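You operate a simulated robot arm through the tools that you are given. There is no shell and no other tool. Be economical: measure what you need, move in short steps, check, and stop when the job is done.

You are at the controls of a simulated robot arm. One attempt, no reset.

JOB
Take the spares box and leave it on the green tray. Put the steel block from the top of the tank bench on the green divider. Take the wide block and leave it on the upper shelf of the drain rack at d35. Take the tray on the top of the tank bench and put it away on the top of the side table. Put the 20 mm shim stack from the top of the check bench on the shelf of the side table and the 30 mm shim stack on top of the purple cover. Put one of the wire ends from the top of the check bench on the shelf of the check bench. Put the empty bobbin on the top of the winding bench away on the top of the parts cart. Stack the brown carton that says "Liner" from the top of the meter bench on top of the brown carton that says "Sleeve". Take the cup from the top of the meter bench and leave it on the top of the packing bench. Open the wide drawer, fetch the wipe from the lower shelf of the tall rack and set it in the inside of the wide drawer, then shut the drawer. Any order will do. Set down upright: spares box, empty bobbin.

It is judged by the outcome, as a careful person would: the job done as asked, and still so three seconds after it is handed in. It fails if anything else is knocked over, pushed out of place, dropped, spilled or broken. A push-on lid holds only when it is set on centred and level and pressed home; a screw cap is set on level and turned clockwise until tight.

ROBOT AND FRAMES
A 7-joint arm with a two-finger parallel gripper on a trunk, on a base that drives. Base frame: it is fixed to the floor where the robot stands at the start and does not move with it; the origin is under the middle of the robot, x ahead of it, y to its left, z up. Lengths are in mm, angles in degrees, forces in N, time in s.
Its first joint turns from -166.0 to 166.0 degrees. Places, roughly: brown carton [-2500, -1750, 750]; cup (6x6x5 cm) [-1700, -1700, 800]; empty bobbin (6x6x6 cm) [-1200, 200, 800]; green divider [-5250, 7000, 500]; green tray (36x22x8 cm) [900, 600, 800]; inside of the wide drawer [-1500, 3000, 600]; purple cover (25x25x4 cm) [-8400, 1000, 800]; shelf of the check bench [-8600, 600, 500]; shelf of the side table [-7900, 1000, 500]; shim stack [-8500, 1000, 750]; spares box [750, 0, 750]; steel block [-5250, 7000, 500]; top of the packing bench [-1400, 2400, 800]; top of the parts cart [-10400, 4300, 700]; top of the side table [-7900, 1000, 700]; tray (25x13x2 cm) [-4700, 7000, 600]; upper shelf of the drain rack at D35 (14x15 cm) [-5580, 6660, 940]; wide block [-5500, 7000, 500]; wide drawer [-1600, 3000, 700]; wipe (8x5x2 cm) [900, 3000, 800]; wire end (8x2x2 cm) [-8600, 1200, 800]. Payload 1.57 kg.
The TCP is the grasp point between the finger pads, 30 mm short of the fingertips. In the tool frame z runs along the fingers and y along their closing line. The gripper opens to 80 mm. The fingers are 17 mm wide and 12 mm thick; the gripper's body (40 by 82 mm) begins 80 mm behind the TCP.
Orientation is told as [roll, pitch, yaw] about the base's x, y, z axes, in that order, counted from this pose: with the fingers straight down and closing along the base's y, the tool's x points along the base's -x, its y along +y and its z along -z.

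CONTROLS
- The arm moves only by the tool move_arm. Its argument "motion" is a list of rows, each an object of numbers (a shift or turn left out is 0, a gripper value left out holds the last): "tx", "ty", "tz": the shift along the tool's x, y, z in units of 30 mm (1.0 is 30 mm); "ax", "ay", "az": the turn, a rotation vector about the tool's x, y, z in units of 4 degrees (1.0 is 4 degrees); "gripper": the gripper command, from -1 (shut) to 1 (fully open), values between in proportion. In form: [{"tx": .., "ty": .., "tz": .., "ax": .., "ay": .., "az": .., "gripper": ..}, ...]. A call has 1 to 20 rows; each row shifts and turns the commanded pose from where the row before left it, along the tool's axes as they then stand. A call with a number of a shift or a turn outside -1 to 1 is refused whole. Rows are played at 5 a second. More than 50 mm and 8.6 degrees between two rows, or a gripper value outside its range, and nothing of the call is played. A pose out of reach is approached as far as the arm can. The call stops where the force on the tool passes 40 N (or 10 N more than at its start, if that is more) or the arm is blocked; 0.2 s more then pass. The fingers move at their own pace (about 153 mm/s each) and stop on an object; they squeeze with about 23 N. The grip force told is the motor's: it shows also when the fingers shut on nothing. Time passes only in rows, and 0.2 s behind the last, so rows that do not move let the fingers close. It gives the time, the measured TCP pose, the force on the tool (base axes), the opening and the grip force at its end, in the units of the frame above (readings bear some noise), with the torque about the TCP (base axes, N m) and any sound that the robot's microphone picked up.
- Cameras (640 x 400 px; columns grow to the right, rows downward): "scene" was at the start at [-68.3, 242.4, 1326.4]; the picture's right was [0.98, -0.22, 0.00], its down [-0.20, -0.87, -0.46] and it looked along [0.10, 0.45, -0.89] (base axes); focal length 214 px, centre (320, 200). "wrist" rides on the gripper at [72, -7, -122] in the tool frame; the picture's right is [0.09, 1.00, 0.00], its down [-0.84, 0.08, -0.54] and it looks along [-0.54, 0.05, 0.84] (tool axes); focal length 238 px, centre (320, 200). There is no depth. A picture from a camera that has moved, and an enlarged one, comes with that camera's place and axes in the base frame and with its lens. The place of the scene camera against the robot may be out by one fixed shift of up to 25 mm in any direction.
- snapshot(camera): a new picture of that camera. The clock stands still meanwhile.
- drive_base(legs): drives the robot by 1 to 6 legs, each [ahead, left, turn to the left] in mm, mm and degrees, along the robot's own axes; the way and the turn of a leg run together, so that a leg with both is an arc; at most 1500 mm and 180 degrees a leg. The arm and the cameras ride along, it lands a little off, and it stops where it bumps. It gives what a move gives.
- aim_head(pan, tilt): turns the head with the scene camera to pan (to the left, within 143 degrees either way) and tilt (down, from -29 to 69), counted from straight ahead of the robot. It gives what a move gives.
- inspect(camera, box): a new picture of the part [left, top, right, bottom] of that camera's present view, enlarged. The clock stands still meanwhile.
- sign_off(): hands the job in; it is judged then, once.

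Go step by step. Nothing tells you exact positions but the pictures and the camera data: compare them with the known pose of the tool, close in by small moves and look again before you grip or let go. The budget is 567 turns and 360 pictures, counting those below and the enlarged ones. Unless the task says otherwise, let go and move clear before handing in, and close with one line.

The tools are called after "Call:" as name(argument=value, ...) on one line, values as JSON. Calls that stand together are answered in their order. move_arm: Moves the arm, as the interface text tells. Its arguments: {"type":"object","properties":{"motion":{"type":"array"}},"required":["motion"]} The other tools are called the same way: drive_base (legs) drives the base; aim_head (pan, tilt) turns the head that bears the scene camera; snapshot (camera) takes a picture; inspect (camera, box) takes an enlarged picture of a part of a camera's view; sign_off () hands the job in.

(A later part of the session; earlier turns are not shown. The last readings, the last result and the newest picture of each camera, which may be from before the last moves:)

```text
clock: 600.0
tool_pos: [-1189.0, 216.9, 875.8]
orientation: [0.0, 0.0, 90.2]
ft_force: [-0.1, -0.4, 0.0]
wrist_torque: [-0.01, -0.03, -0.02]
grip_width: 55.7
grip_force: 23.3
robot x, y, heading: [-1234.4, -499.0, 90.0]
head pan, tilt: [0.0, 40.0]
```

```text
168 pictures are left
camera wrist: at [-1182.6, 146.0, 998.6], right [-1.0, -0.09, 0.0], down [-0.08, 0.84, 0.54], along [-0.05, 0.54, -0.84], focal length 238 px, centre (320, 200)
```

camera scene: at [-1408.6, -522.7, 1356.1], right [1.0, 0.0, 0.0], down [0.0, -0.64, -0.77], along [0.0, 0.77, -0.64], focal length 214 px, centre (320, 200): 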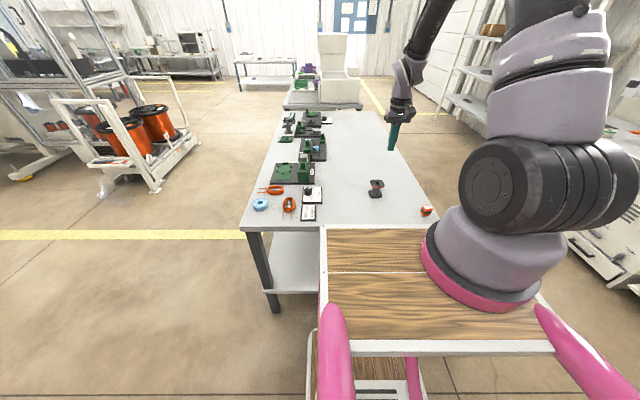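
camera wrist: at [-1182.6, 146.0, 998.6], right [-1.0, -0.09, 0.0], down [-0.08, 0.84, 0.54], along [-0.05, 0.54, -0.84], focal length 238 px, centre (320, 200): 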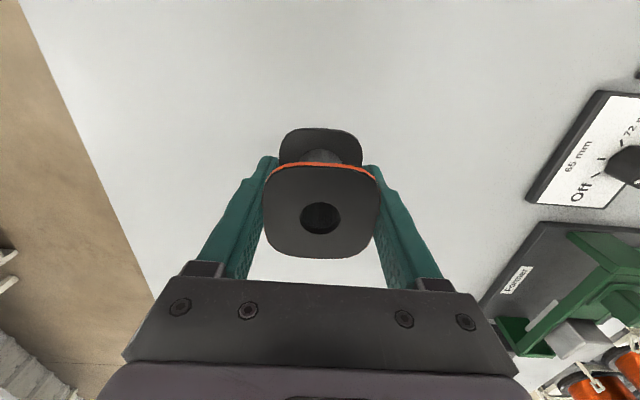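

The bobbin is held level at both flanges. Raise it and look west for the route to the parts cart.

Call:
move_arm(motion=[{"tz": -1}, {"tz": -1}, {"tz": -1}, {"tz": -1}, {"tz": -1}, {"tx": 0.5}, {"tx": 1}, {"tx": 1}])

Call:
drive_base(legs=[[0, 1200, 0]])

Call:
aim_head(pan=80, tilt=12)

Call:
snapshot(camera="scene")

```text
clock: 601.8
tool_pos: [-1188.4, 143.1, 1023.7]
orientation: [0.0, 0.0, 90.2]
ft_force: [-0.1, 0.7, -0.2]
wrist_torque: [-0.04, -0.01, 0.02]
grip_width: 55.4
grip_force: 23.2
robot x, y, heading: [-1235.7, -498.8, 89.8]
head pan, tilt: [0.0, 40.0]
```

```text
clock: 607.8
tool_pos: [-2383.4, 137.0, 1024.0]
orientation: [0.1, 0.0, 91.2]
ft_force: [0.1, -0.2, 0.1]
wrist_torque: [0.0, -0.03, 0.0]
grip_width: 55.3
grip_force: 22.6
robot x, y, heading: [-2421.5, -506.4, 91.0]
head pan, tilt: [0.0, 40.0]
```

```text
clock: 609.3
tool_pos: [-2383.6, 137.8, 1023.5]
orientation: [0.0, 0.0, 91.2]
ft_force: [-1.4, -0.2, -0.2]
wrist_torque: [-0.01, -0.01, -0.04]
grip_width: 55.3
grip_force: 22.6
robot x, y, heading: [-2420.6, -505.8, 90.9]
head pan, tilt: [80.0, 12.0]
```

```text
167 pictures are left
camera scene: at [-2683.0, -603.0, 1400.6], right [0.16, 0.99, 0.0], down [0.21, -0.03, -0.98], along [-0.97, 0.16, -0.21], focal length 214 px, centre (320, 200)
```

scene: 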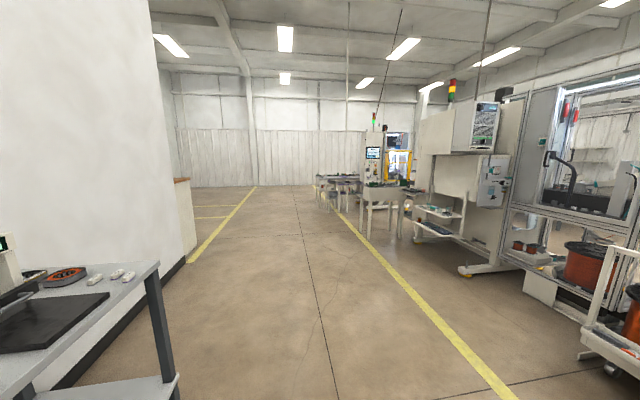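

The corridor west along y≈−500 is clear. Turn west and drive.

Call:
drive_base(legs=[[0, 0, 89], [1500, 0, 0], [1500, 0, 0], [1500, 0, 0]])

Call:
aim_head(pan=-45, tilt=15)

Call:
snapshot(camera="scene")

Call:
aim_head(pan=5, tilt=12)

Call:
snapshot(camera="scene")

```text
clock: 634.7
tool_pos: [-7583.8, -434.4, 1024.2]
orientation: [-0.1, 0.0, 179.2]
ft_force: [-0.2, -0.1, 0.1]
wrist_torque: [-0.03, 0.0, -0.01]
grip_width: 55.3
grip_force: 23.2
robot x, y, heading: [-6944.3, -491.5, 178.7]
head pan, tilt: [80.0, 12.0]
```

```text
clock: 636.8
tool_pos: [-7583.2, -434.9, 1024.4]
orientation: [0.0, 0.0, 179.3]
ft_force: [0.3, -0.9, 0.2]
wrist_torque: [0.03, -0.01, -0.02]
grip_width: 55.1
grip_force: 23.4
robot x, y, heading: [-6945.4, -488.8, 179.0]
head pan, tilt: [-45.0, 15.0]
```

```text
166 pictures are left
camera scene: at [-6893.2, -625.4, 1395.7], right [0.72, 0.69, 0.0], down [0.18, -0.19, -0.97], along [-0.67, 0.69, -0.26], focal length 214 px, centre (320, 200)
```

scene: 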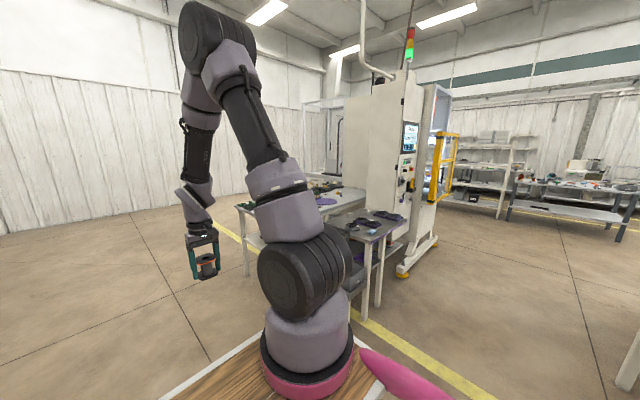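

```text
clock: 638.0
tool_pos: [-7583.5, -435.6, 1023.1]
orientation: [0.0, 0.0, 179.3]
ft_force: [0.4, 0.2, 0.5]
wrist_torque: [0.0, -0.03, -0.01]
grip_width: 54.9
grip_force: 23.3
robot x, y, heading: [-6943.3, -491.3, 179.0]
head pan, tilt: [5.0, 12.0]
```

```text
165 pictures are left
camera scene: at [-6921.3, -698.9, 1400.6], right [-0.07, 1.0, 0.0], down [0.21, 0.01, -0.98], along [-0.98, -0.07, -0.21], focal length 214 px, centre (320, 200)
```

scene: 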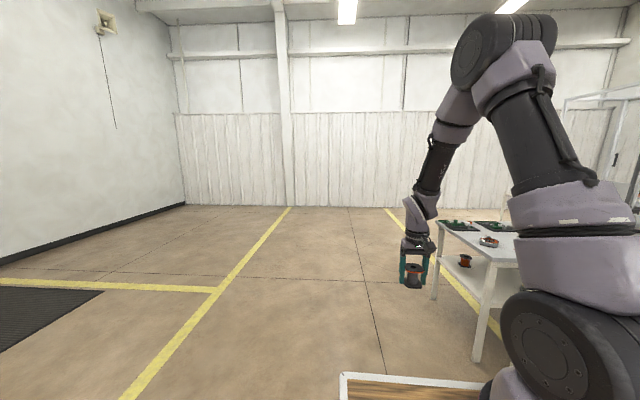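

Call:
drive_base(legs=[[1500, 0, 1], [1500, 0, 0], [0, 0, -90]])

Call:
aim_head(pan=0, tilt=10)

Call:
snapshot(camera="scene")

```text
clock: 656.4
tool_pos: [-9957.6, 180.7, 1024.6]
orientation: [0.0, 0.0, 91.6]
ft_force: [0.4, -0.5, -1.0]
wrist_torque: [0.0, 0.01, 0.0]
grip_width: 55.0
grip_force: 22.9
robot x, y, heading: [-9991.8, -464.4, 91.4]
head pan, tilt: [5.0, 12.0]
```

```text
clock: 657.1
tool_pos: [-9957.6, 181.4, 1024.2]
orientation: [0.1, 0.0, 91.7]
ft_force: [-0.2, 0.8, -1.0]
wrist_torque: [0.02, 0.03, -0.03]
grip_width: 55.1
grip_force: 23.3
robot x, y, heading: [-9988.1, -465.3, 91.4]
head pan, tilt: [0.0, 10.0]
```

```text
164 pictures are left
camera scene: at [-10161.9, -482.2, 1403.8], right [1.0, 0.02, 0.0], down [0.0, -0.17, -0.98], along [-0.02, 0.98, -0.17], focal length 214 px, centre (320, 200)
```

scene: 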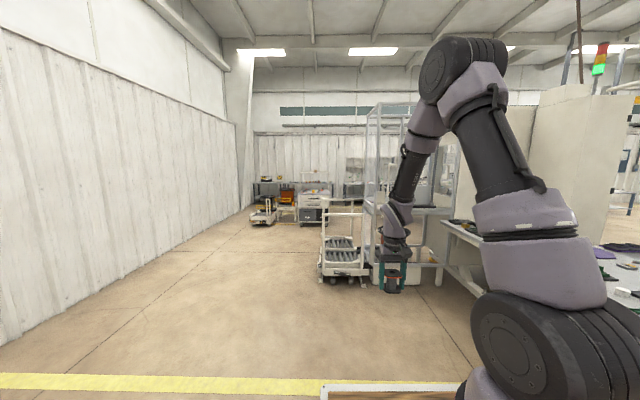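

Call:
inspect(camera="scene", box=[230, 150, 380, 300])

```text
2.67 times, centred on (305, 225) of scene
camera zoom: at [-10161.9, -482.2, 1403.8], right [1.0, 0.02, 0.0], down [0.0, -0.17, -0.98], along [-0.02, 0.98, -0.17], focal length 572 px, centre (360, 133)
```

zoom: 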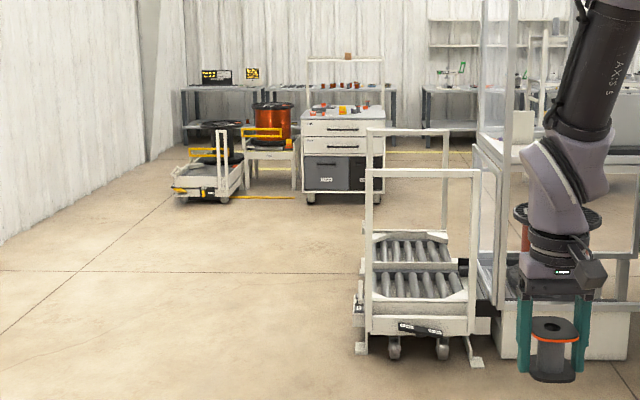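

Call:
drive_base(legs=[[0, 700, -1.4], [1500, 0, 0], [1500, 0, 0], [650, 0, 0]])

Call:
aim_head(pan=-15, tilt=25)

Call:
snapshot(camera="scene")

```text
clock: 678.0
tool_pos: [-10548.2, 3800.2, 1024.3]
orientation: [0.0, -0.1, 87.6]
ft_force: [-0.5, -0.5, -0.4]
wrist_torque: [-0.01, 0.0, 0.01]
grip_width: 55.1
grip_force: 22.5
robot x, y, heading: [-10626.4, 3161.4, 87.2]
head pan, tilt: [0.0, 10.0]
```

```text
clock: 678.8
tool_pos: [-10548.2, 3799.6, 1023.5]
orientation: [-0.1, 0.0, 87.6]
ft_force: [-1.2, 0.2, -0.1]
wrist_torque: [-0.03, 0.01, -0.02]
grip_width: 55.3
grip_force: 23.0
robot x, y, heading: [-10625.9, 3160.2, 87.4]
head pan, tilt: [-15.0, 25.0]
```

```text
162 pictures are left
camera scene: at [-10773.4, 3148.0, 1379.5], right [0.95, -0.3, 0.0], down [-0.13, -0.4, -0.91], along [0.28, 0.86, -0.42], focal length 214 px, centre (320, 200)
```

scene: 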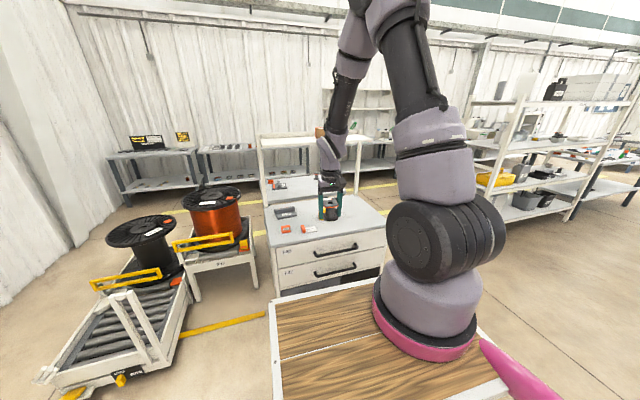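

Call:
snapshot(camera="wrist")

Call:
inspect(camera="scene", box=[250, 160, 400, 300])

```text
161 pictures are left
camera wrist: at [-10544.8, 3728.4, 1146.2], right [-1.0, -0.05, 0.0], down [-0.04, 0.84, 0.54], along [-0.03, 0.54, -0.84], focal length 238 px, centre (320, 200)
```

wrist: 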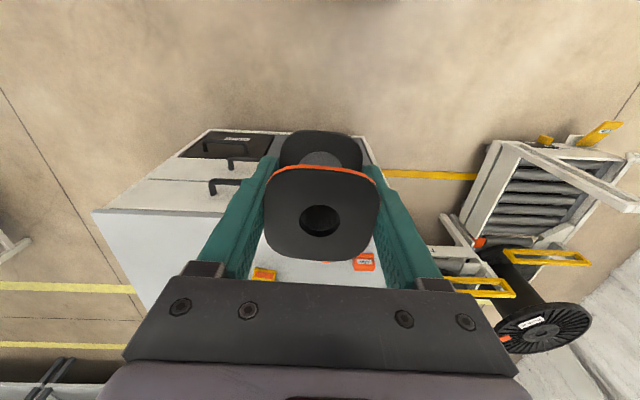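

```text
2.86 times, centred on (325, 230) of scene
camera zoom: at [-10773.4, 3148.0, 1379.5], right [0.95, -0.3, 0.0], down [-0.13, -0.4, -0.91], along [0.28, 0.86, -0.42], focal length 613 px, centre (306, 114)
```

zoom: 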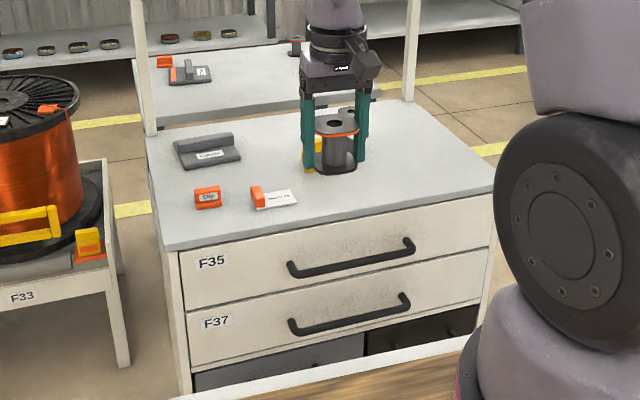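

The cart's right half is free. Drive closer and over to (−10290, 4110).

Call:
drive_base(legs=[[0, -245, 0], [310, 0, 0]])

Call:
snapshot(camera="wrist")

```text
clock: 680.8
tool_pos: [-10314.5, 3782.5, 1024.1]
orientation: [0.1, -0.1, 83.3]
ft_force: [1.1, 0.7, -0.7]
wrist_torque: [0.02, 0.01, 0.01]
grip_width: 55.4
grip_force: 23.1
robot x, y, heading: [-10439.8, 3153.9, 82.8]
head pan, tilt: [-15.0, 25.0]
stopped in leg 1: the robot was blocked; the commanded pose is now the measured one
```

```text
159 pictures are left
camera wrist: at [-10317.1, 3711.2, 1146.2], right [-1.0, 0.03, 0.0], down [0.02, 0.84, 0.54], along [0.02, 0.54, -0.84], focal length 238 px, centre (320, 200)
```

wrist: 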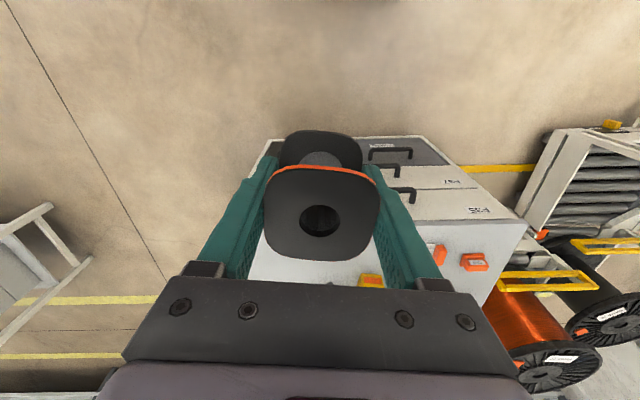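

Something blocked the base on the right. Look there before moving.

Call:
aim_head(pan=-110, tilt=35)

Call:
snapshot(camera="scene")

```text
clock: 682.5
tool_pos: [-10314.2, 3783.1, 1024.7]
orientation: [0.0, -0.1, 83.1]
ft_force: [1.4, 0.1, 0.2]
wrist_torque: [0.01, 0.04, -0.03]
grip_width: 55.0
grip_force: 22.7
robot x, y, heading: [-10440.1, 3152.4, 82.7]
head pan, tilt: [-110.0, 35.0]
```

```text
158 pictures are left
camera scene: at [-10546.0, 3026.4, 1363.7], right [-0.46, -0.89, 0.0], down [-0.51, 0.26, -0.82], along [0.73, -0.37, -0.57], focal length 214 px, centre (320, 200)
```

scene: 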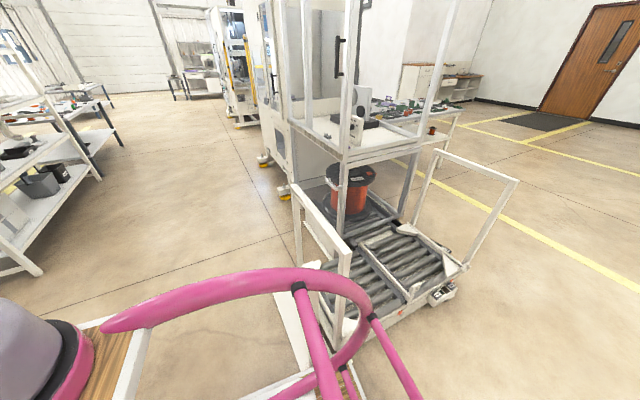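

The rear handle bar met the roller cart. Drive forward first, then straighten.

Call:
drive_base(legs=[[300, 0, 0], [0, -30, 4]])

Call:
snapshot(camera="wrist")

Call:
snapshot(camera="scene")

```text
clock: 685.0
tool_pos: [-10293.9, 4084.1, 1024.9]
orientation: [0.1, -0.1, 87.3]
ft_force: [0.2, -1.3, -0.1]
wrist_torque: [-0.02, 0.01, 0.02]
grip_width: 54.9
grip_force: 22.8
robot x, y, heading: [-10374.3, 3447.9, 86.9]
head pan, tilt: [-110.0, 35.0]
```

```text
157 pictures are left
camera wrist: at [-10291.4, 4013.2, 1146.3], right [-1.0, -0.05, 0.0], down [-0.04, 0.84, 0.54], along [-0.02, 0.54, -0.84], focal length 238 px, centre (320, 200)
```

wrist: 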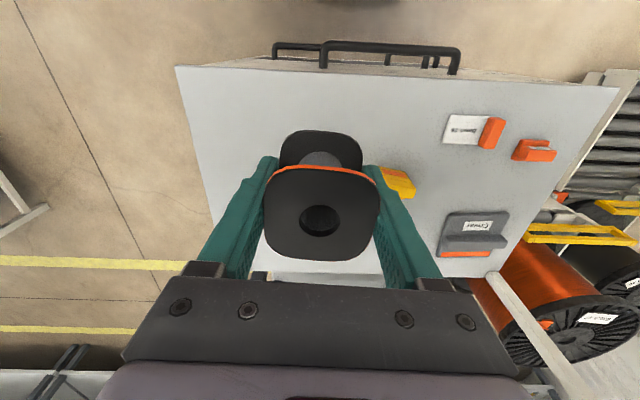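

```text
156 pictures are left
camera scene: at [-10470.3, 3312.0, 1363.7], right [-0.39, -0.92, 0.0], down [-0.53, 0.22, -0.82], along [0.75, -0.32, -0.57], focal length 214 px, centre (320, 200)
```

scene: 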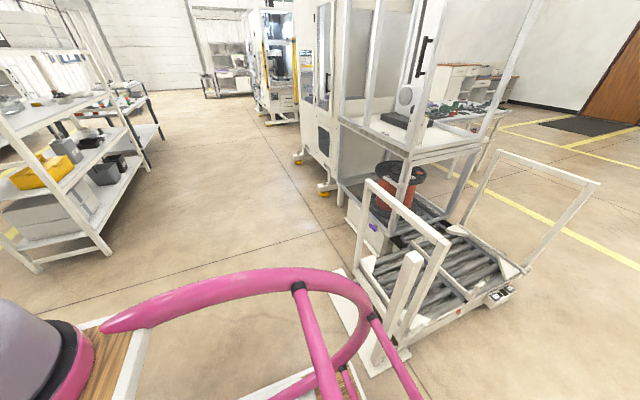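

Free spot beneath. Lower the bobbin gently onto the cart top.

Call:
move_arm(motion=[{"tz": 1}, {"tz": 1}, {"tz": 1}, {"tz": 1}, {"tz": 1}, {"tz": 0.5}, {"tx": 0}])

Call:
snapshot(camera="wrist")

```text
clock: 686.6
tool_pos: [-10295.1, 4085.3, 858.8]
orientation: [0.0, -0.1, 87.3]
ft_force: [0.7, -0.5, -0.8]
wrist_torque: [0.03, -0.01, -0.01]
grip_width: 54.8
grip_force: 23.1
robot x, y, heading: [-10376.2, 3446.4, 87.1]
head pan, tilt: [-110.0, 35.0]
```

```text
155 pictures are left
camera wrist: at [-10292.0, 4013.9, 981.2], right [-1.0, -0.05, 0.0], down [-0.04, 0.84, 0.54], along [-0.02, 0.54, -0.84], focal length 238 px, centre (320, 200)
```

wrist: 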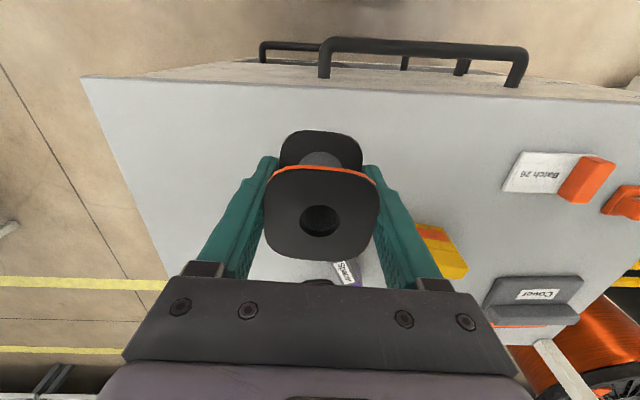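

Call:
move_arm(motion=[{"tz": 0.5}, {"tz": 0.2}, {"tz": 0.15}, {"tz": 0.15}, {"tz": 0.15}, {"tz": 0.15}, {"tz": 0.15}, {"tz": 0.15}, {"tz": 0.15}])

```text
clock: 688.6
tool_pos: [-10294.1, 4085.3, 806.3]
orientation: [0.0, -0.1, 87.3]
ft_force: [-0.6, -0.4, 0.1]
wrist_torque: [0.01, 0.0, -0.02]
grip_width: 54.8
grip_force: 22.6
robot x, y, heading: [-10371.1, 3443.6, 87.1]
head pan, tilt: [-110.0, 35.0]
```

Call:
move_arm(motion=[{"tz": 0.15}, {"tz": 0.15}, {"tz": 0.15}, {"tz": 0.15}, {"tz": 0.15}, {"tz": 0.15}, {"tz": 0.15}, {"tz": 0.15}, {"tz": 0.15}, {"tz": 0.15}])

Call:
snapshot(camera="wrist")

```text
clock: 690.7
tool_pos: [-10294.2, 4084.9, 770.4]
orientation: [0.1, -0.1, 87.2]
ft_force: [1.0, -8.3, 22.8]
wrist_torque: [-0.41, 0.27, 0.25]
grip_width: 54.9
grip_force: 23.6
robot x, y, heading: [-10372.4, 3444.8, 87.0]
head pan, tilt: [-110.0, 35.0]
stopped in row 10: the force on the tool passed its limit at 61 N (the readings are from after the stop); the commanded pose is now the measured one
```

```text
154 pictures are left
camera wrist: at [-10291.4, 4013.4, 892.0], right [-1.0, -0.04, 0.0], down [-0.04, 0.84, 0.54], along [-0.02, 0.54, -0.84], focal length 238 px, centre (320, 200)
```

wrist: 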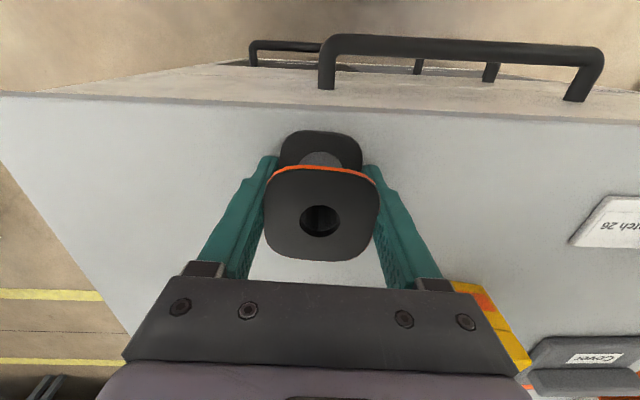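

Bobbin is down (cart top ≈740). Release and rise.

Call:
move_arm(motion=[{"tz": -0.03}, {"gripper": 1}, {"tx": 0}, {"tx": 0}, {"tz": -1}, {"tz": -1}, {"tz": -1}, {"tz": -1}, {"tz": -1}, {"tz": -1}, {"tz": -1}, {"tz": -1}])

Call:
snapshot(camera="wrist")

```text
clock: 693.3
tool_pos: [-10293.6, 4085.1, 1009.3]
orientation: [0.0, -0.1, 87.3]
ft_force: [-0.1, -0.4, -0.2]
wrist_torque: [0.01, 0.03, 0.01]
grip_width: 80.0
grip_force: 0.1
robot x, y, heading: [-10377.0, 3445.4, 86.8]
head pan, tilt: [-110.0, 35.0]
```

```text
153 pictures are left
camera wrist: at [-10291.0, 4013.9, 1131.0], right [-1.0, -0.05, 0.0], down [-0.04, 0.84, 0.54], along [-0.02, 0.54, -0.84], focal length 238 px, centre (320, 200)
```

wrist: 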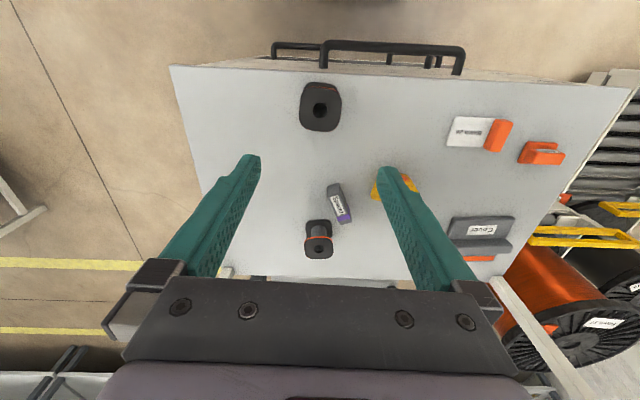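

Bobbin stands upright on the parts cart. Next the check bench: drive back south and approach its west side.

Call:
drive_base(legs=[[0, 320, 0], [-1500, 0, 3], [-1500, 0, 0], [-400, 0, 0], [0, 0, -90], [1250, 0, 0]])

Call:
aim_head(pan=40, tilt=20)

Call:
snapshot(camera="scene")

```text
clock: 721.5
tool_pos: [-8785.9, 47.7, 1007.8]
orientation: [-0.1, -0.2, 2.0]
ft_force: [0.3, -0.5, 0.7]
wrist_torque: [0.03, -0.01, 0.0]
grip_width: 80.0
grip_force: 0.0
robot x, y, heading: [-9430.0, 75.3, 1.4]
head pan, tilt: [-110.0, 35.0]
```

```text
clock: 723.8
tool_pos: [-8785.7, 48.9, 1008.7]
orientation: [0.0, -0.2, 1.9]
ft_force: [0.0, 0.8, 0.4]
wrist_torque: [0.01, -0.02, 0.02]
grip_width: 80.1
grip_force: 0.1
robot x, y, heading: [-9428.4, 74.9, 1.5]
head pan, tilt: [40.0, 20.0]
```

```text
152 pictures are left
camera scene: at [-9447.3, 315.4, 1387.5], right [0.66, -0.75, 0.0], down [-0.26, -0.23, -0.94], along [0.7, 0.62, -0.34], focal length 214 px, centre (320, 200)
```

scene: 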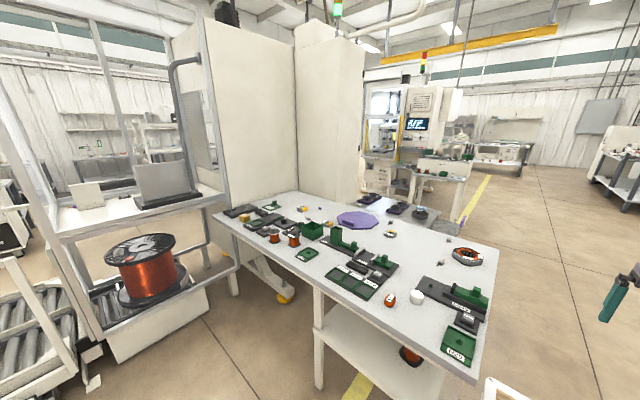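

Call:
inspect(camera="scene", box=[210, 180, 380, 290])

Call:
inspect(camera="scene", box=[340, 180, 510, 380])

```text
3.64 times, centred on (295, 235) of scene
camera zoom: at [-9447.3, 315.4, 1387.5], right [0.66, -0.75, 0.0], down [-0.26, -0.23, -0.94], along [0.7, 0.62, -0.34], focal length 780 px, centre (411, 73)
```

zoom: 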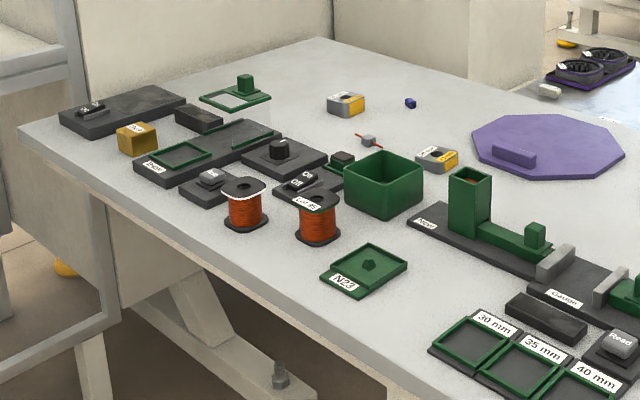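

```text
2.00 times, centred on (425, 280) of scene
camera zoom: at [-9447.3, 315.4, 1387.5], right [0.66, -0.75, 0.0], down [-0.26, -0.23, -0.94], along [0.7, 0.62, -0.34], focal length 429 px, centre (110, 40)
```

zoom: 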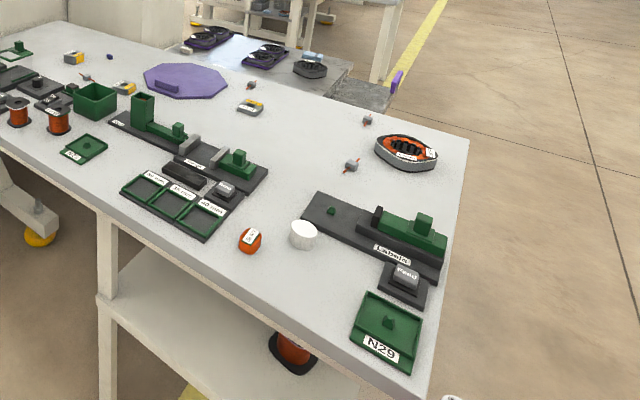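

Several shim stacks and wire ends lie on the bench. Move along the west side and use the wrist camera to read labels.

Call:
drive_base(legs=[[0, 950, -1.5], [95, 0, 0]])

Call:
move_arm(motion=[{"tx": -1}, {"tx": -1}, {"tx": -1}, {"tx": -1}, {"tx": -1}, {"tx": -1}, {"tx": 0}])

Call:
snapshot(camera="wrist")

```text
clock: 729.5
tool_pos: [-8704.5, 980.4, 1008.2]
orientation: [-0.1, -0.2, 0.3]
ft_force: [0.4, 0.5, 0.1]
wrist_torque: [0.0, 0.0, 0.02]
grip_width: 79.6
grip_force: 0.0
robot x, y, heading: [-9345.7, 1029.9, 0.1]
head pan, tilt: [40.0, 20.0]
```

```text
clock: 731.1
tool_pos: [-8525.0, 982.5, 1010.5]
orientation: [0.0, -0.3, 0.4]
ft_force: [-0.3, 0.0, -1.1]
wrist_torque: [-0.01, -0.01, 0.01]
grip_width: 80.0
grip_force: 0.1
robot x, y, heading: [-9347.3, 1028.1, 0.1]
head pan, tilt: [40.0, 20.0]
```

```text
149 pictures are left
camera wrist: at [-8597.3, 975.4, 1132.4], right [-0.1, 1.0, 0.0], down [0.83, 0.08, 0.54], along [0.54, 0.05, -0.84], focal length 238 px, centre (320, 200)
```

wrist: 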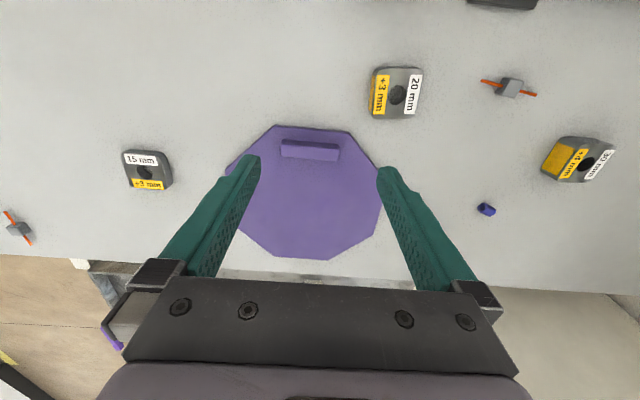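

Labels read: the middle stack is 20 mm, the right one 30 mm. First the 30 mm stack → purple cover. Drive left 300 and look from above.

Call:
drive_base(legs=[[0, 300, 0]])

Call:
move_arm(motion=[{"ty": 1}, {"ty": 1}, {"ty": 1}, {"ty": 1}, {"tz": 1}, {"tz": 1}, {"tz": 1}, {"tx": 0}])

Call:
snapshot(camera="wrist")

```text
clock: 733.1
tool_pos: [-8523.3, 1279.5, 1010.3]
orientation: [0.1, -0.1, 0.0]
ft_force: [0.7, -0.3, -0.3]
wrist_torque: [-0.01, -0.03, 0.01]
grip_width: 80.2
grip_force: 0.0
robot x, y, heading: [-9346.1, 1332.6, -0.3]
head pan, tilt: [40.0, 20.0]
```

```text
clock: 734.9
tool_pos: [-8523.9, 1400.6, 918.9]
orientation: [0.0, -0.2, 0.0]
ft_force: [0.0, 0.3, -0.9]
wrist_torque: [-0.03, 0.02, 0.01]
grip_width: 79.9
grip_force: 0.0
robot x, y, heading: [-9347.2, 1331.3, -0.4]
head pan, tilt: [40.0, 20.0]
```

```text
148 pictures are left
camera wrist: at [-8596.8, 1394.3, 1041.1], right [-0.09, 1.0, 0.0], down [0.83, 0.08, 0.55], along [0.54, 0.05, -0.84], focal length 238 px, centre (320, 200)
```

wrist: 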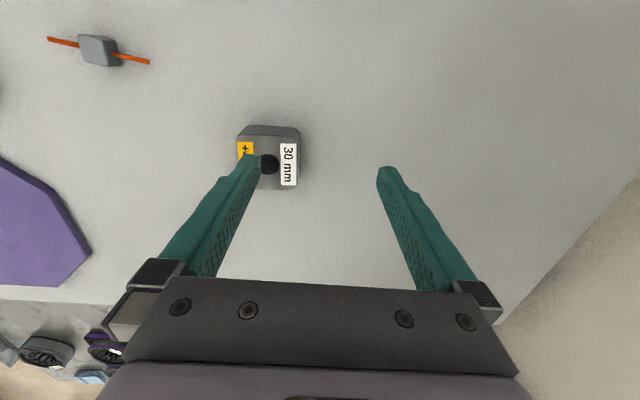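

Call:
move_arm(motion=[{"ty": -0.8, "tx": -0.45}, {"ty": -0.8, "tx": -0.45}, {"tz": 1}, {"tz": 0.8}, {"tx": 0}])

Call:
snapshot(camera="wrist")

```text
clock: 736.1
tool_pos: [-8495.9, 1353.4, 866.3]
orientation: [0.0, -0.2, 0.0]
ft_force: [0.2, -0.7, 1.0]
wrist_torque: [-0.02, 0.0, 0.03]
grip_width: 80.1
grip_force: 0.1
robot x, y, heading: [-9346.8, 1329.9, -0.1]
head pan, tilt: [40.0, 20.0]
```

```text
147 pictures are left
camera wrist: at [-8568.7, 1346.8, 988.9], right [-0.09, 1.0, 0.0], down [0.83, 0.08, 0.54], along [0.54, 0.05, -0.84], focal length 238 px, centre (320, 200)
```

wrist: 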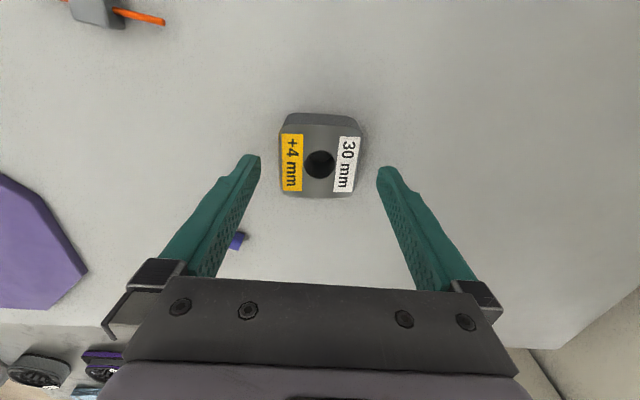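

Call:
move_arm(motion=[{"tz": 0.8}, {"tz": 0.3}, {"tz": 0.2}, {"tz": 0.15}, {"tx": 0}])

Call:
move_arm(motion=[{"gripper": -1}, {"tx": 0}, {"tx": 0}])

Call:
move_arm(motion=[{"tz": -0.5}, {"tz": -1}, {"tx": 0}])

Call:
snapshot(camera="wrist")

```text
clock: 737.1
tool_pos: [-8497.1, 1352.1, 829.6]
orientation: [0.0, -0.3, -0.1]
ft_force: [-12.6, -3.1, 19.0]
wrist_torque: [0.09, 0.55, 0.47]
grip_width: 80.1
grip_force: 0.0
robot x, y, heading: [-9345.0, 1329.8, -0.3]
head pan, tilt: [40.0, 20.0]
stopped in row 4: the force on the tool passed its limit at 49 N (the readings are from after the stop); the commanded pose is now the measured one
```

```text
clock: 737.9
tool_pos: [-8493.6, 1352.2, 829.8]
orientation: [-0.1, -0.6, 0.0]
ft_force: [7.3, 2.1, 21.3]
wrist_torque: [-0.19, -0.16, -0.12]
grip_width: 58.0
grip_force: 22.6
robot x, y, heading: [-9344.7, 1330.8, -0.3]
head pan, tilt: [40.0, 20.0]
```

```text
clock: 738.7
tool_pos: [-8495.5, 1351.0, 872.6]
orientation: [0.0, -0.3, 0.0]
ft_force: [-0.7, 0.5, -6.2]
wrist_torque: [0.03, -0.01, 0.02]
grip_width: 57.9
grip_force: 22.8
robot x, y, heading: [-9345.8, 1329.1, -0.5]
head pan, tilt: [40.0, 20.0]
```

```text
146 pictures are left
camera wrist: at [-8568.6, 1345.4, 994.3], right [-0.09, 1.0, 0.0], down [0.83, 0.08, 0.55], along [0.54, 0.05, -0.84], focal length 238 px, centre (320, 200)
```

wrist: 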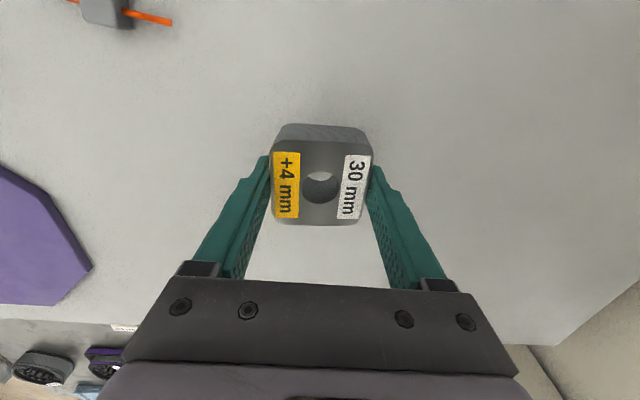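

30 mm stack held (bench top ≈800). Carry it to the purple cover.

Call:
move_arm(motion=[{"tz": -1}, {"tz": -1}, {"tz": -1}, {"tx": 0}])

Call:
drive_base(legs=[[0, -340, 0]])

Call:
move_arm(motion=[{"tx": -0.8}, {"tx": -0.8}, {"tx": -0.4}, {"tx": 0}])

Call:
snapshot(camera="wrist")

```text
clock: 739.7
tool_pos: [-8497.8, 1350.8, 963.2]
orientation: [0.0, -0.3, 0.0]
ft_force: [0.1, 0.6, -7.9]
wrist_torque: [-0.02, 0.01, -0.02]
grip_width: 58.0
grip_force: 22.7
robot x, y, heading: [-9346.8, 1331.9, -0.3]
head pan, tilt: [40.0, 20.0]
```

```text
clock: 741.9
tool_pos: [-8499.6, 992.7, 962.6]
orientation: [0.0, -0.3, -0.4]
ft_force: [-0.3, 0.0, -6.9]
wrist_torque: [0.01, -0.02, 0.02]
grip_width: 58.0
grip_force: 23.1
robot x, y, heading: [-9349.9, 978.6, -0.9]
head pan, tilt: [40.0, 20.0]
```

```text
clock: 742.9
tool_pos: [-8439.8, 990.5, 964.7]
orientation: [-0.1, -0.3, -0.5]
ft_force: [0.0, -0.2, -6.5]
wrist_torque: [-0.01, -0.03, 0.0]
grip_width: 57.7
grip_force: 23.0
robot x, y, heading: [-9351.8, 975.3, -0.9]
head pan, tilt: [40.0, 20.0]
```

```text
145 pictures are left
camera wrist: at [-8513.5, 986.1, 1086.3], right [-0.08, 1.0, 0.0], down [0.83, 0.07, 0.55], along [0.54, 0.05, -0.84], focal length 238 px, centre (320, 200)
```

wrist: 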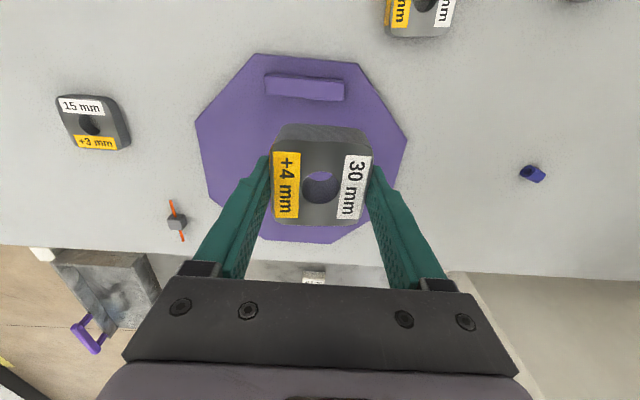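

Call:
move_arm(motion=[{"tx": -0.9, "ty": -0.28}, {"tx": -0.9, "ty": -0.28}, {"tz": 1}, {"tz": 1}, {"tz": 0.5}, {"tx": 0}])

Call:
snapshot(camera="wrist")

```text
clock: 744.3
tool_pos: [-8386.1, 974.3, 888.3]
orientation: [0.0, -0.4, -0.4]
ft_force: [-0.6, -0.9, -6.9]
wrist_torque: [-0.02, -0.01, 0.0]
grip_width: 57.7
grip_force: 23.8
robot x, y, heading: [-9352.5, 975.8, -1.3]
head pan, tilt: [40.0, 20.0]
```

```text
144 pictures are left
camera wrist: at [-8459.2, 968.5, 1010.4], right [-0.08, 1.0, 0.0], down [0.83, 0.07, 0.55], along [0.55, 0.05, -0.84], focal length 238 px, centre (320, 200)
```

wrist: 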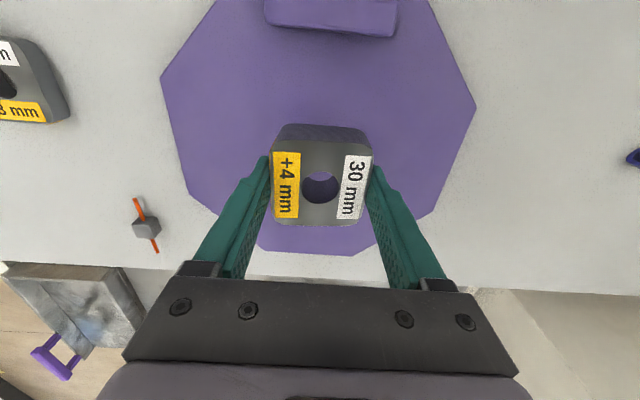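

Well over the cover's flat part. Lower to contact and release.

Call:
move_arm(motion=[{"tz": 0.2}, {"tz": 0.1}, {"tz": 0.1}, {"tz": 0.1}, {"tz": 0.1}, {"tz": 0.1}, {"tz": 0.1}, {"tz": 0.1}, {"tz": 0.1}, {"tz": 0.1}, {"tz": 0.1}])

```text
clock: 746.7
tool_pos: [-8386.3, 975.8, 852.2]
orientation: [0.1, -0.4, -0.4]
ft_force: [0.5, 0.1, -6.4]
wrist_torque: [0.0, -0.01, 0.04]
grip_width: 58.0
grip_force: 22.9
robot x, y, heading: [-9350.5, 979.1, -0.8]
head pan, tilt: [40.0, 20.0]
```

Call:
move_arm(motion=[{"tz": 0.1}, {"tz": 0.1}, {"tz": 0.1}, {"tz": 0.1}, {"tz": 0.1}, {"tz": 0.1}, {"tz": 0.1}])

```text
clock: 748.3
tool_pos: [-8382.1, 975.6, 839.8]
orientation: [0.1, -0.8, -0.5]
ft_force: [-1.0, -0.1, 10.8]
wrist_torque: [-0.27, 0.46, -0.08]
grip_width: 57.9
grip_force: 23.1
robot x, y, heading: [-9348.8, 979.5, -0.9]
head pan, tilt: [40.0, 20.0]
stopped in row 7: the force on the tool passed its limit at 46 N (the readings are from after the stop); the commanded pose is now the measured one
```

Call:
move_arm(motion=[{"tz": -0.02}, {"gripper": 1}, {"tx": 0}, {"tx": 0}, {"tz": -1}, {"tz": -1}, {"tz": -1}, {"tz": -1}, {"tx": 1}, {"tx": 1}, {"tx": 1}, {"tx": 1}, {"ty": 1}, {"ty": 1}, {"ty": 1}, {"tx": 1}])

Call:
snapshot(camera="wrist")

```text
clock: 751.7
tool_pos: [-8533.9, 1065.4, 955.6]
orientation: [0.1, -0.5, -0.4]
ft_force: [0.7, -1.0, -0.7]
wrist_torque: [0.03, 0.01, 0.0]
grip_width: 79.9
grip_force: 0.1
robot x, y, heading: [-9351.0, 979.2, -0.7]
head pan, tilt: [40.0, 20.0]
```

```text
143 pictures are left
camera wrist: at [-8607.8, 1060.1, 1077.1], right [-0.08, 1.0, 0.0], down [0.83, 0.07, 0.55], along [0.55, 0.05, -0.83], focal length 238 px, centre (320, 200)
```

wrist: 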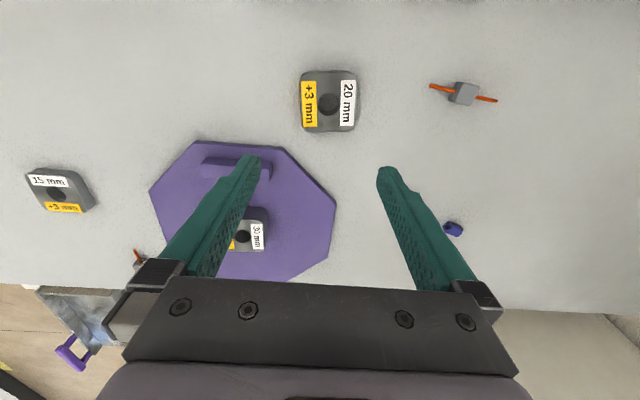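

The 30 mm stack sits on the cover. Now a wire end: the one at about (−8280, 797) lies along x, ideal for a pitched grip. Pitch the tool 50° and go there.

Call:
move_arm(motion=[{"ay": -1}, {"ay": -1}, {"ay": -1}, {"ay": -1}, {"ay": -1}, {"ay": -1}, {"ay": -1}, {"ay": -1}, {"ay": -1}, {"ay": -1}, {"ay": -1}, {"ay": -1}, {"ay": -0.4}, {"tx": 0}])

Call:
drive_base(legs=[[0, -240, 0.7]])

Call:
snapshot(camera="wrist")

```text
clock: 754.7
tool_pos: [-8534.9, 1067.0, 958.5]
orientation: [0.1, -50.2, -0.5]
ft_force: [-0.6, -0.8, -0.3]
wrist_torque: [0.01, 0.02, 0.02]
grip_width: 80.3
grip_force: 0.1
robot x, y, heading: [-9350.2, 978.3, -0.9]
head pan, tilt: [40.0, 20.0]
```

```text
clock: 756.5
tool_pos: [-8537.0, 833.8, 958.0]
orientation: [0.1, -50.2, 0.3]
ft_force: [0.1, -0.6, 0.4]
wrist_torque: [0.02, 0.06, 0.0]
grip_width: 79.9
grip_force: 0.0
robot x, y, heading: [-9352.7, 732.2, 0.3]
head pan, tilt: [40.0, 20.0]
```

```text
142 pictures are left
camera wrist: at [-8677.3, 827.5, 980.7], right [-0.06, 1.0, -0.07], down [0.12, 0.08, 0.99], along [0.99, 0.05, -0.12], focal length 238 px, centre (320, 200)
```

wrist: 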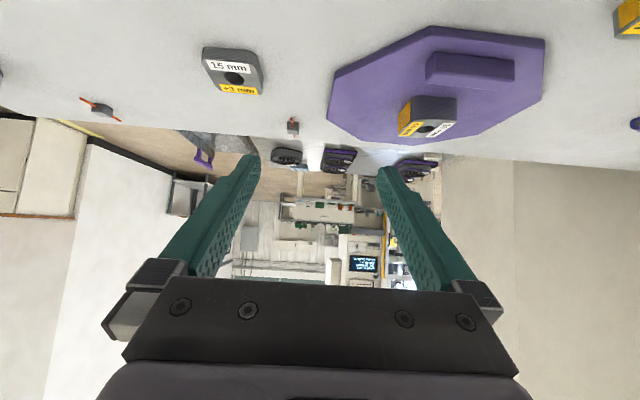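

Call:
move_arm(motion=[{"tz": 0.766, "tx": -0.643, "ty": -0.35}, {"tz": 0.766, "tx": -0.643, "ty": -0.35}, {"tz": 0.766, "tx": -0.643, "ty": -0.35}, {"tz": 0.766, "tx": -0.643, "ty": -0.35}, {"tz": 0.766, "tx": -0.643}, {"tz": 0.766, "tx": -0.643}, {"tz": 0.766, "tx": -0.643}, {"tz": 0.6, "tx": -0.5}, {"tz": 0.643, "tx": 0.766}, {"tz": 0.643, "tx": 0.766}, {"tz": 0.643, "tx": 0.766}, {"tx": 0}])

Call:
snapshot(camera="wrist")

```text
clock: 759.1
tool_pos: [-8303.0, 792.5, 868.4]
orientation: [0.0, -50.3, 0.1]
ft_force: [-0.6, -0.6, 0.5]
wrist_torque: [0.02, 0.01, 0.01]
grip_width: 79.6
grip_force: 0.0
robot x, y, heading: [-9350.9, 737.2, -0.1]
head pan, tilt: [40.0, 20.0]
```

```text
141 pictures are left
camera wrist: at [-8443.7, 786.4, 892.0], right [-0.06, 1.0, -0.07], down [0.12, 0.08, 0.99], along [0.99, 0.05, -0.12], focal length 238 px, centre (320, 200)
```

wrist: 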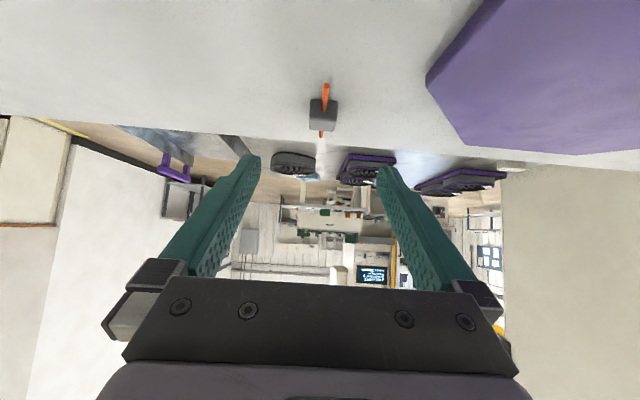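

Call:
move_arm(motion=[{"tz": 0.4, "tx": 0.47}, {"tz": 0.3, "tx": 0.36}, {"tz": 0.13, "tx": 0.16}, {"tx": 0}])

Call:
move_arm(motion=[{"gripper": -1}, {"tx": 0}, {"tx": 0}])

Call:
snapshot(camera="wrist")

```text
clock: 760.1
tool_pos: [-8302.8, 793.0, 830.0]
orientation: [0.1, -50.2, 0.1]
ft_force: [-0.2, 0.4, -0.2]
wrist_torque: [0.0, -0.01, 0.0]
grip_width: 80.1
grip_force: 0.2
robot x, y, heading: [-9351.9, 735.2, -0.1]
head pan, tilt: [40.0, 20.0]
```

```text
clock: 760.9
tool_pos: [-8302.7, 792.0, 829.3]
orientation: [0.1, -50.1, 0.2]
ft_force: [0.5, -0.5, 1.0]
wrist_torque: [-0.01, -0.01, 0.0]
grip_width: 18.6
grip_force: 22.7
robot x, y, heading: [-9354.7, 733.6, 0.1]
head pan, tilt: [40.0, 20.0]
```

```text
140 pictures are left
camera wrist: at [-8443.0, 785.8, 852.3], right [-0.06, 1.0, -0.07], down [0.12, 0.08, 0.99], along [0.99, 0.05, -0.12], focal length 238 px, centre (320, 200)
```

wrist: 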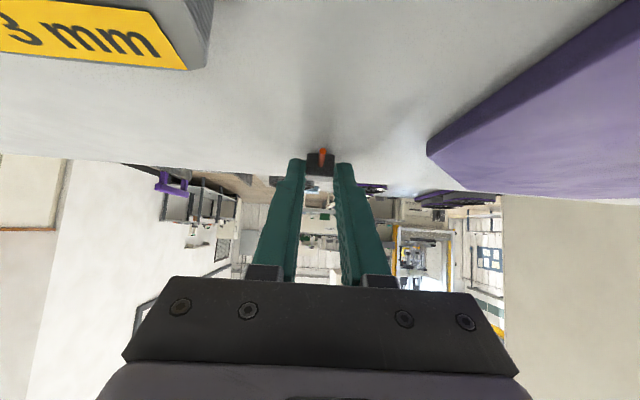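

Wire end gripped. Lift, back up, and look at the check bench's lower shelf.

Call:
move_arm(motion=[{"tz": -0.3, "tx": -0.36}, {"tz": -0.643, "tx": -0.766}, {"tz": -0.643, "tx": -0.766}, {"tz": -0.643, "tx": -0.766}, {"tz": -0.643, "tx": -0.766}, {"tx": 0}])

Call:
drive_base(legs=[[-480, 0, 0]])

Call:
move_arm(motion=[{"tz": -0.766, "tx": 0.643}, {"tz": -0.766, "tx": 0.643}, {"tz": -0.766, "tx": 0.643}, {"tz": -0.766, "tx": 0.643}, {"tz": -0.766, "tx": 0.643}, {"tz": -0.766, "tx": 0.643}, {"tz": -0.766, "tx": 0.643}, {"tz": -0.766, "tx": 0.643}, {"tz": -0.766, "tx": 0.643}, {"tx": 0}])

Call:
aim_head(pan=0, tilt=40)

Call:
snapshot(camera="scene")

```text
clock: 762.3
tool_pos: [-8300.3, 792.4, 963.3]
orientation: [-0.1, -50.2, 0.2]
ft_force: [0.5, -0.5, -0.1]
wrist_torque: [0.02, 0.01, -0.02]
grip_width: 18.6
grip_force: 23.1
robot x, y, heading: [-9350.8, 737.4, -0.1]
head pan, tilt: [40.0, 20.0]
```

```text
clock: 765.1
tool_pos: [-8770.1, 788.7, 962.7]
orientation: [0.1, -50.2, -0.1]
ft_force: [0.5, -0.2, -0.7]
wrist_torque: [-0.01, -0.01, -0.01]
grip_width: 18.4
grip_force: 23.3
robot x, y, heading: [-9822.9, 735.3, -0.2]
head pan, tilt: [40.0, 20.0]
```

```text
clock: 767.3
tool_pos: [-9040.3, 790.1, 961.8]
orientation: [0.1, -50.2, 0.0]
ft_force: [-0.4, -0.1, -0.5]
wrist_torque: [-0.03, 0.05, -0.02]
grip_width: 18.7
grip_force: 23.1
robot x, y, heading: [-9822.2, 736.0, -0.2]
head pan, tilt: [40.0, 20.0]
```

```text
clock: 768.4
tool_pos: [-9040.7, 789.7, 963.3]
orientation: [0.1, -50.2, -0.2]
ft_force: [-0.2, 0.2, -0.6]
wrist_torque: [0.0, -0.01, -0.02]
grip_width: 18.1
grip_force: 21.9
robot x, y, heading: [-9817.9, 736.7, -0.3]
head pan, tilt: [0.0, 40.0]
```

```text
139 pictures are left
camera scene: at [-9818.0, 916.7, 1356.2], right [-0.01, -1.0, 0.0], down [-0.64, 0.0, -0.77], along [0.77, 0.0, -0.64], focal length 214 px, centre (320, 200)
```

scene: 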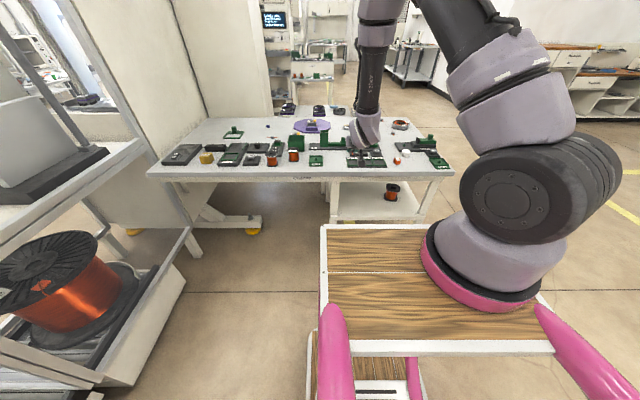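

Call:
inspect(camera="scene", box=[310, 140, 460, 240])

```text
4.00 times, centred on (385, 190) of scene
camera zoom: at [-9818.0, 916.7, 1356.2], right [-0.01, -1.0, 0.0], down [-0.64, 0.0, -0.77], along [0.77, 0.0, -0.64], focal length 858 px, centre (60, 240)
```

zoom: 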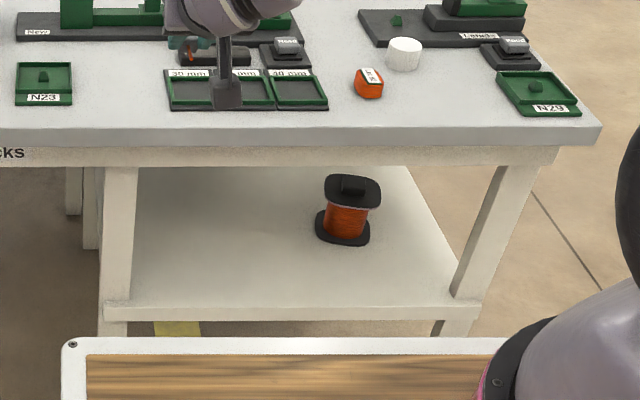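

Shelf at z≈490 is open below the apron. Lower in front of it, then move in.

Call:
move_arm(motion=[{"tz": 0.643, "tx": 0.766, "ty": -0.3}, {"tz": 0.643, "tx": 0.766, "ty": -0.3}, {"tz": 0.643, "tx": 0.766, "ty": -0.3}, {"tz": 0.643, "tx": 0.766, "ty": -0.3}, {"tz": 0.643, "tx": 0.766, "ty": -0.3}, {"tz": 0.643, "tx": 0.766, "ty": -0.3}, {"tz": 0.643, "tx": 0.766, "ty": -0.3}, {"tz": 0.643, "tx": 0.766, "ty": -0.3}, {"tz": 0.643, "tx": 0.766, "ty": -0.3}, {"tz": 0.643, "tx": 0.766, "ty": -0.3}, {"tz": 0.643, "tx": 0.766}, {"tz": 0.643, "tx": 0.766}, {"tz": 0.643, "tx": 0.766}, {"tx": 0}])

Call:
snapshot(camera="wrist")

```text
clock: 771.4
tool_pos: [-9039.5, 699.4, 570.7]
orientation: [0.1, -50.2, -0.2]
ft_force: [-0.8, -0.2, -1.0]
wrist_torque: [0.03, 0.04, -0.06]
grip_width: 18.7
grip_force: 23.0
robot x, y, heading: [-9818.2, 734.8, -0.4]
head pan, tilt: [0.0, 40.0]
```

```text
137 pictures are left
camera wrist: at [-9179.9, 693.2, 593.7], right [-0.06, 1.0, -0.07], down [0.12, 0.08, 0.99], along [0.99, 0.05, -0.12], focal length 238 px, centre (320, 200)
```

wrist: 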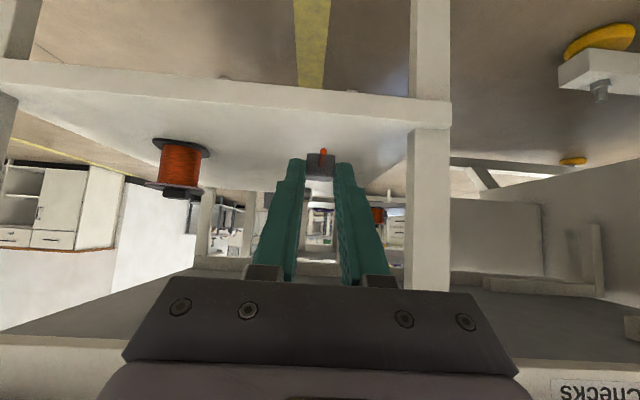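

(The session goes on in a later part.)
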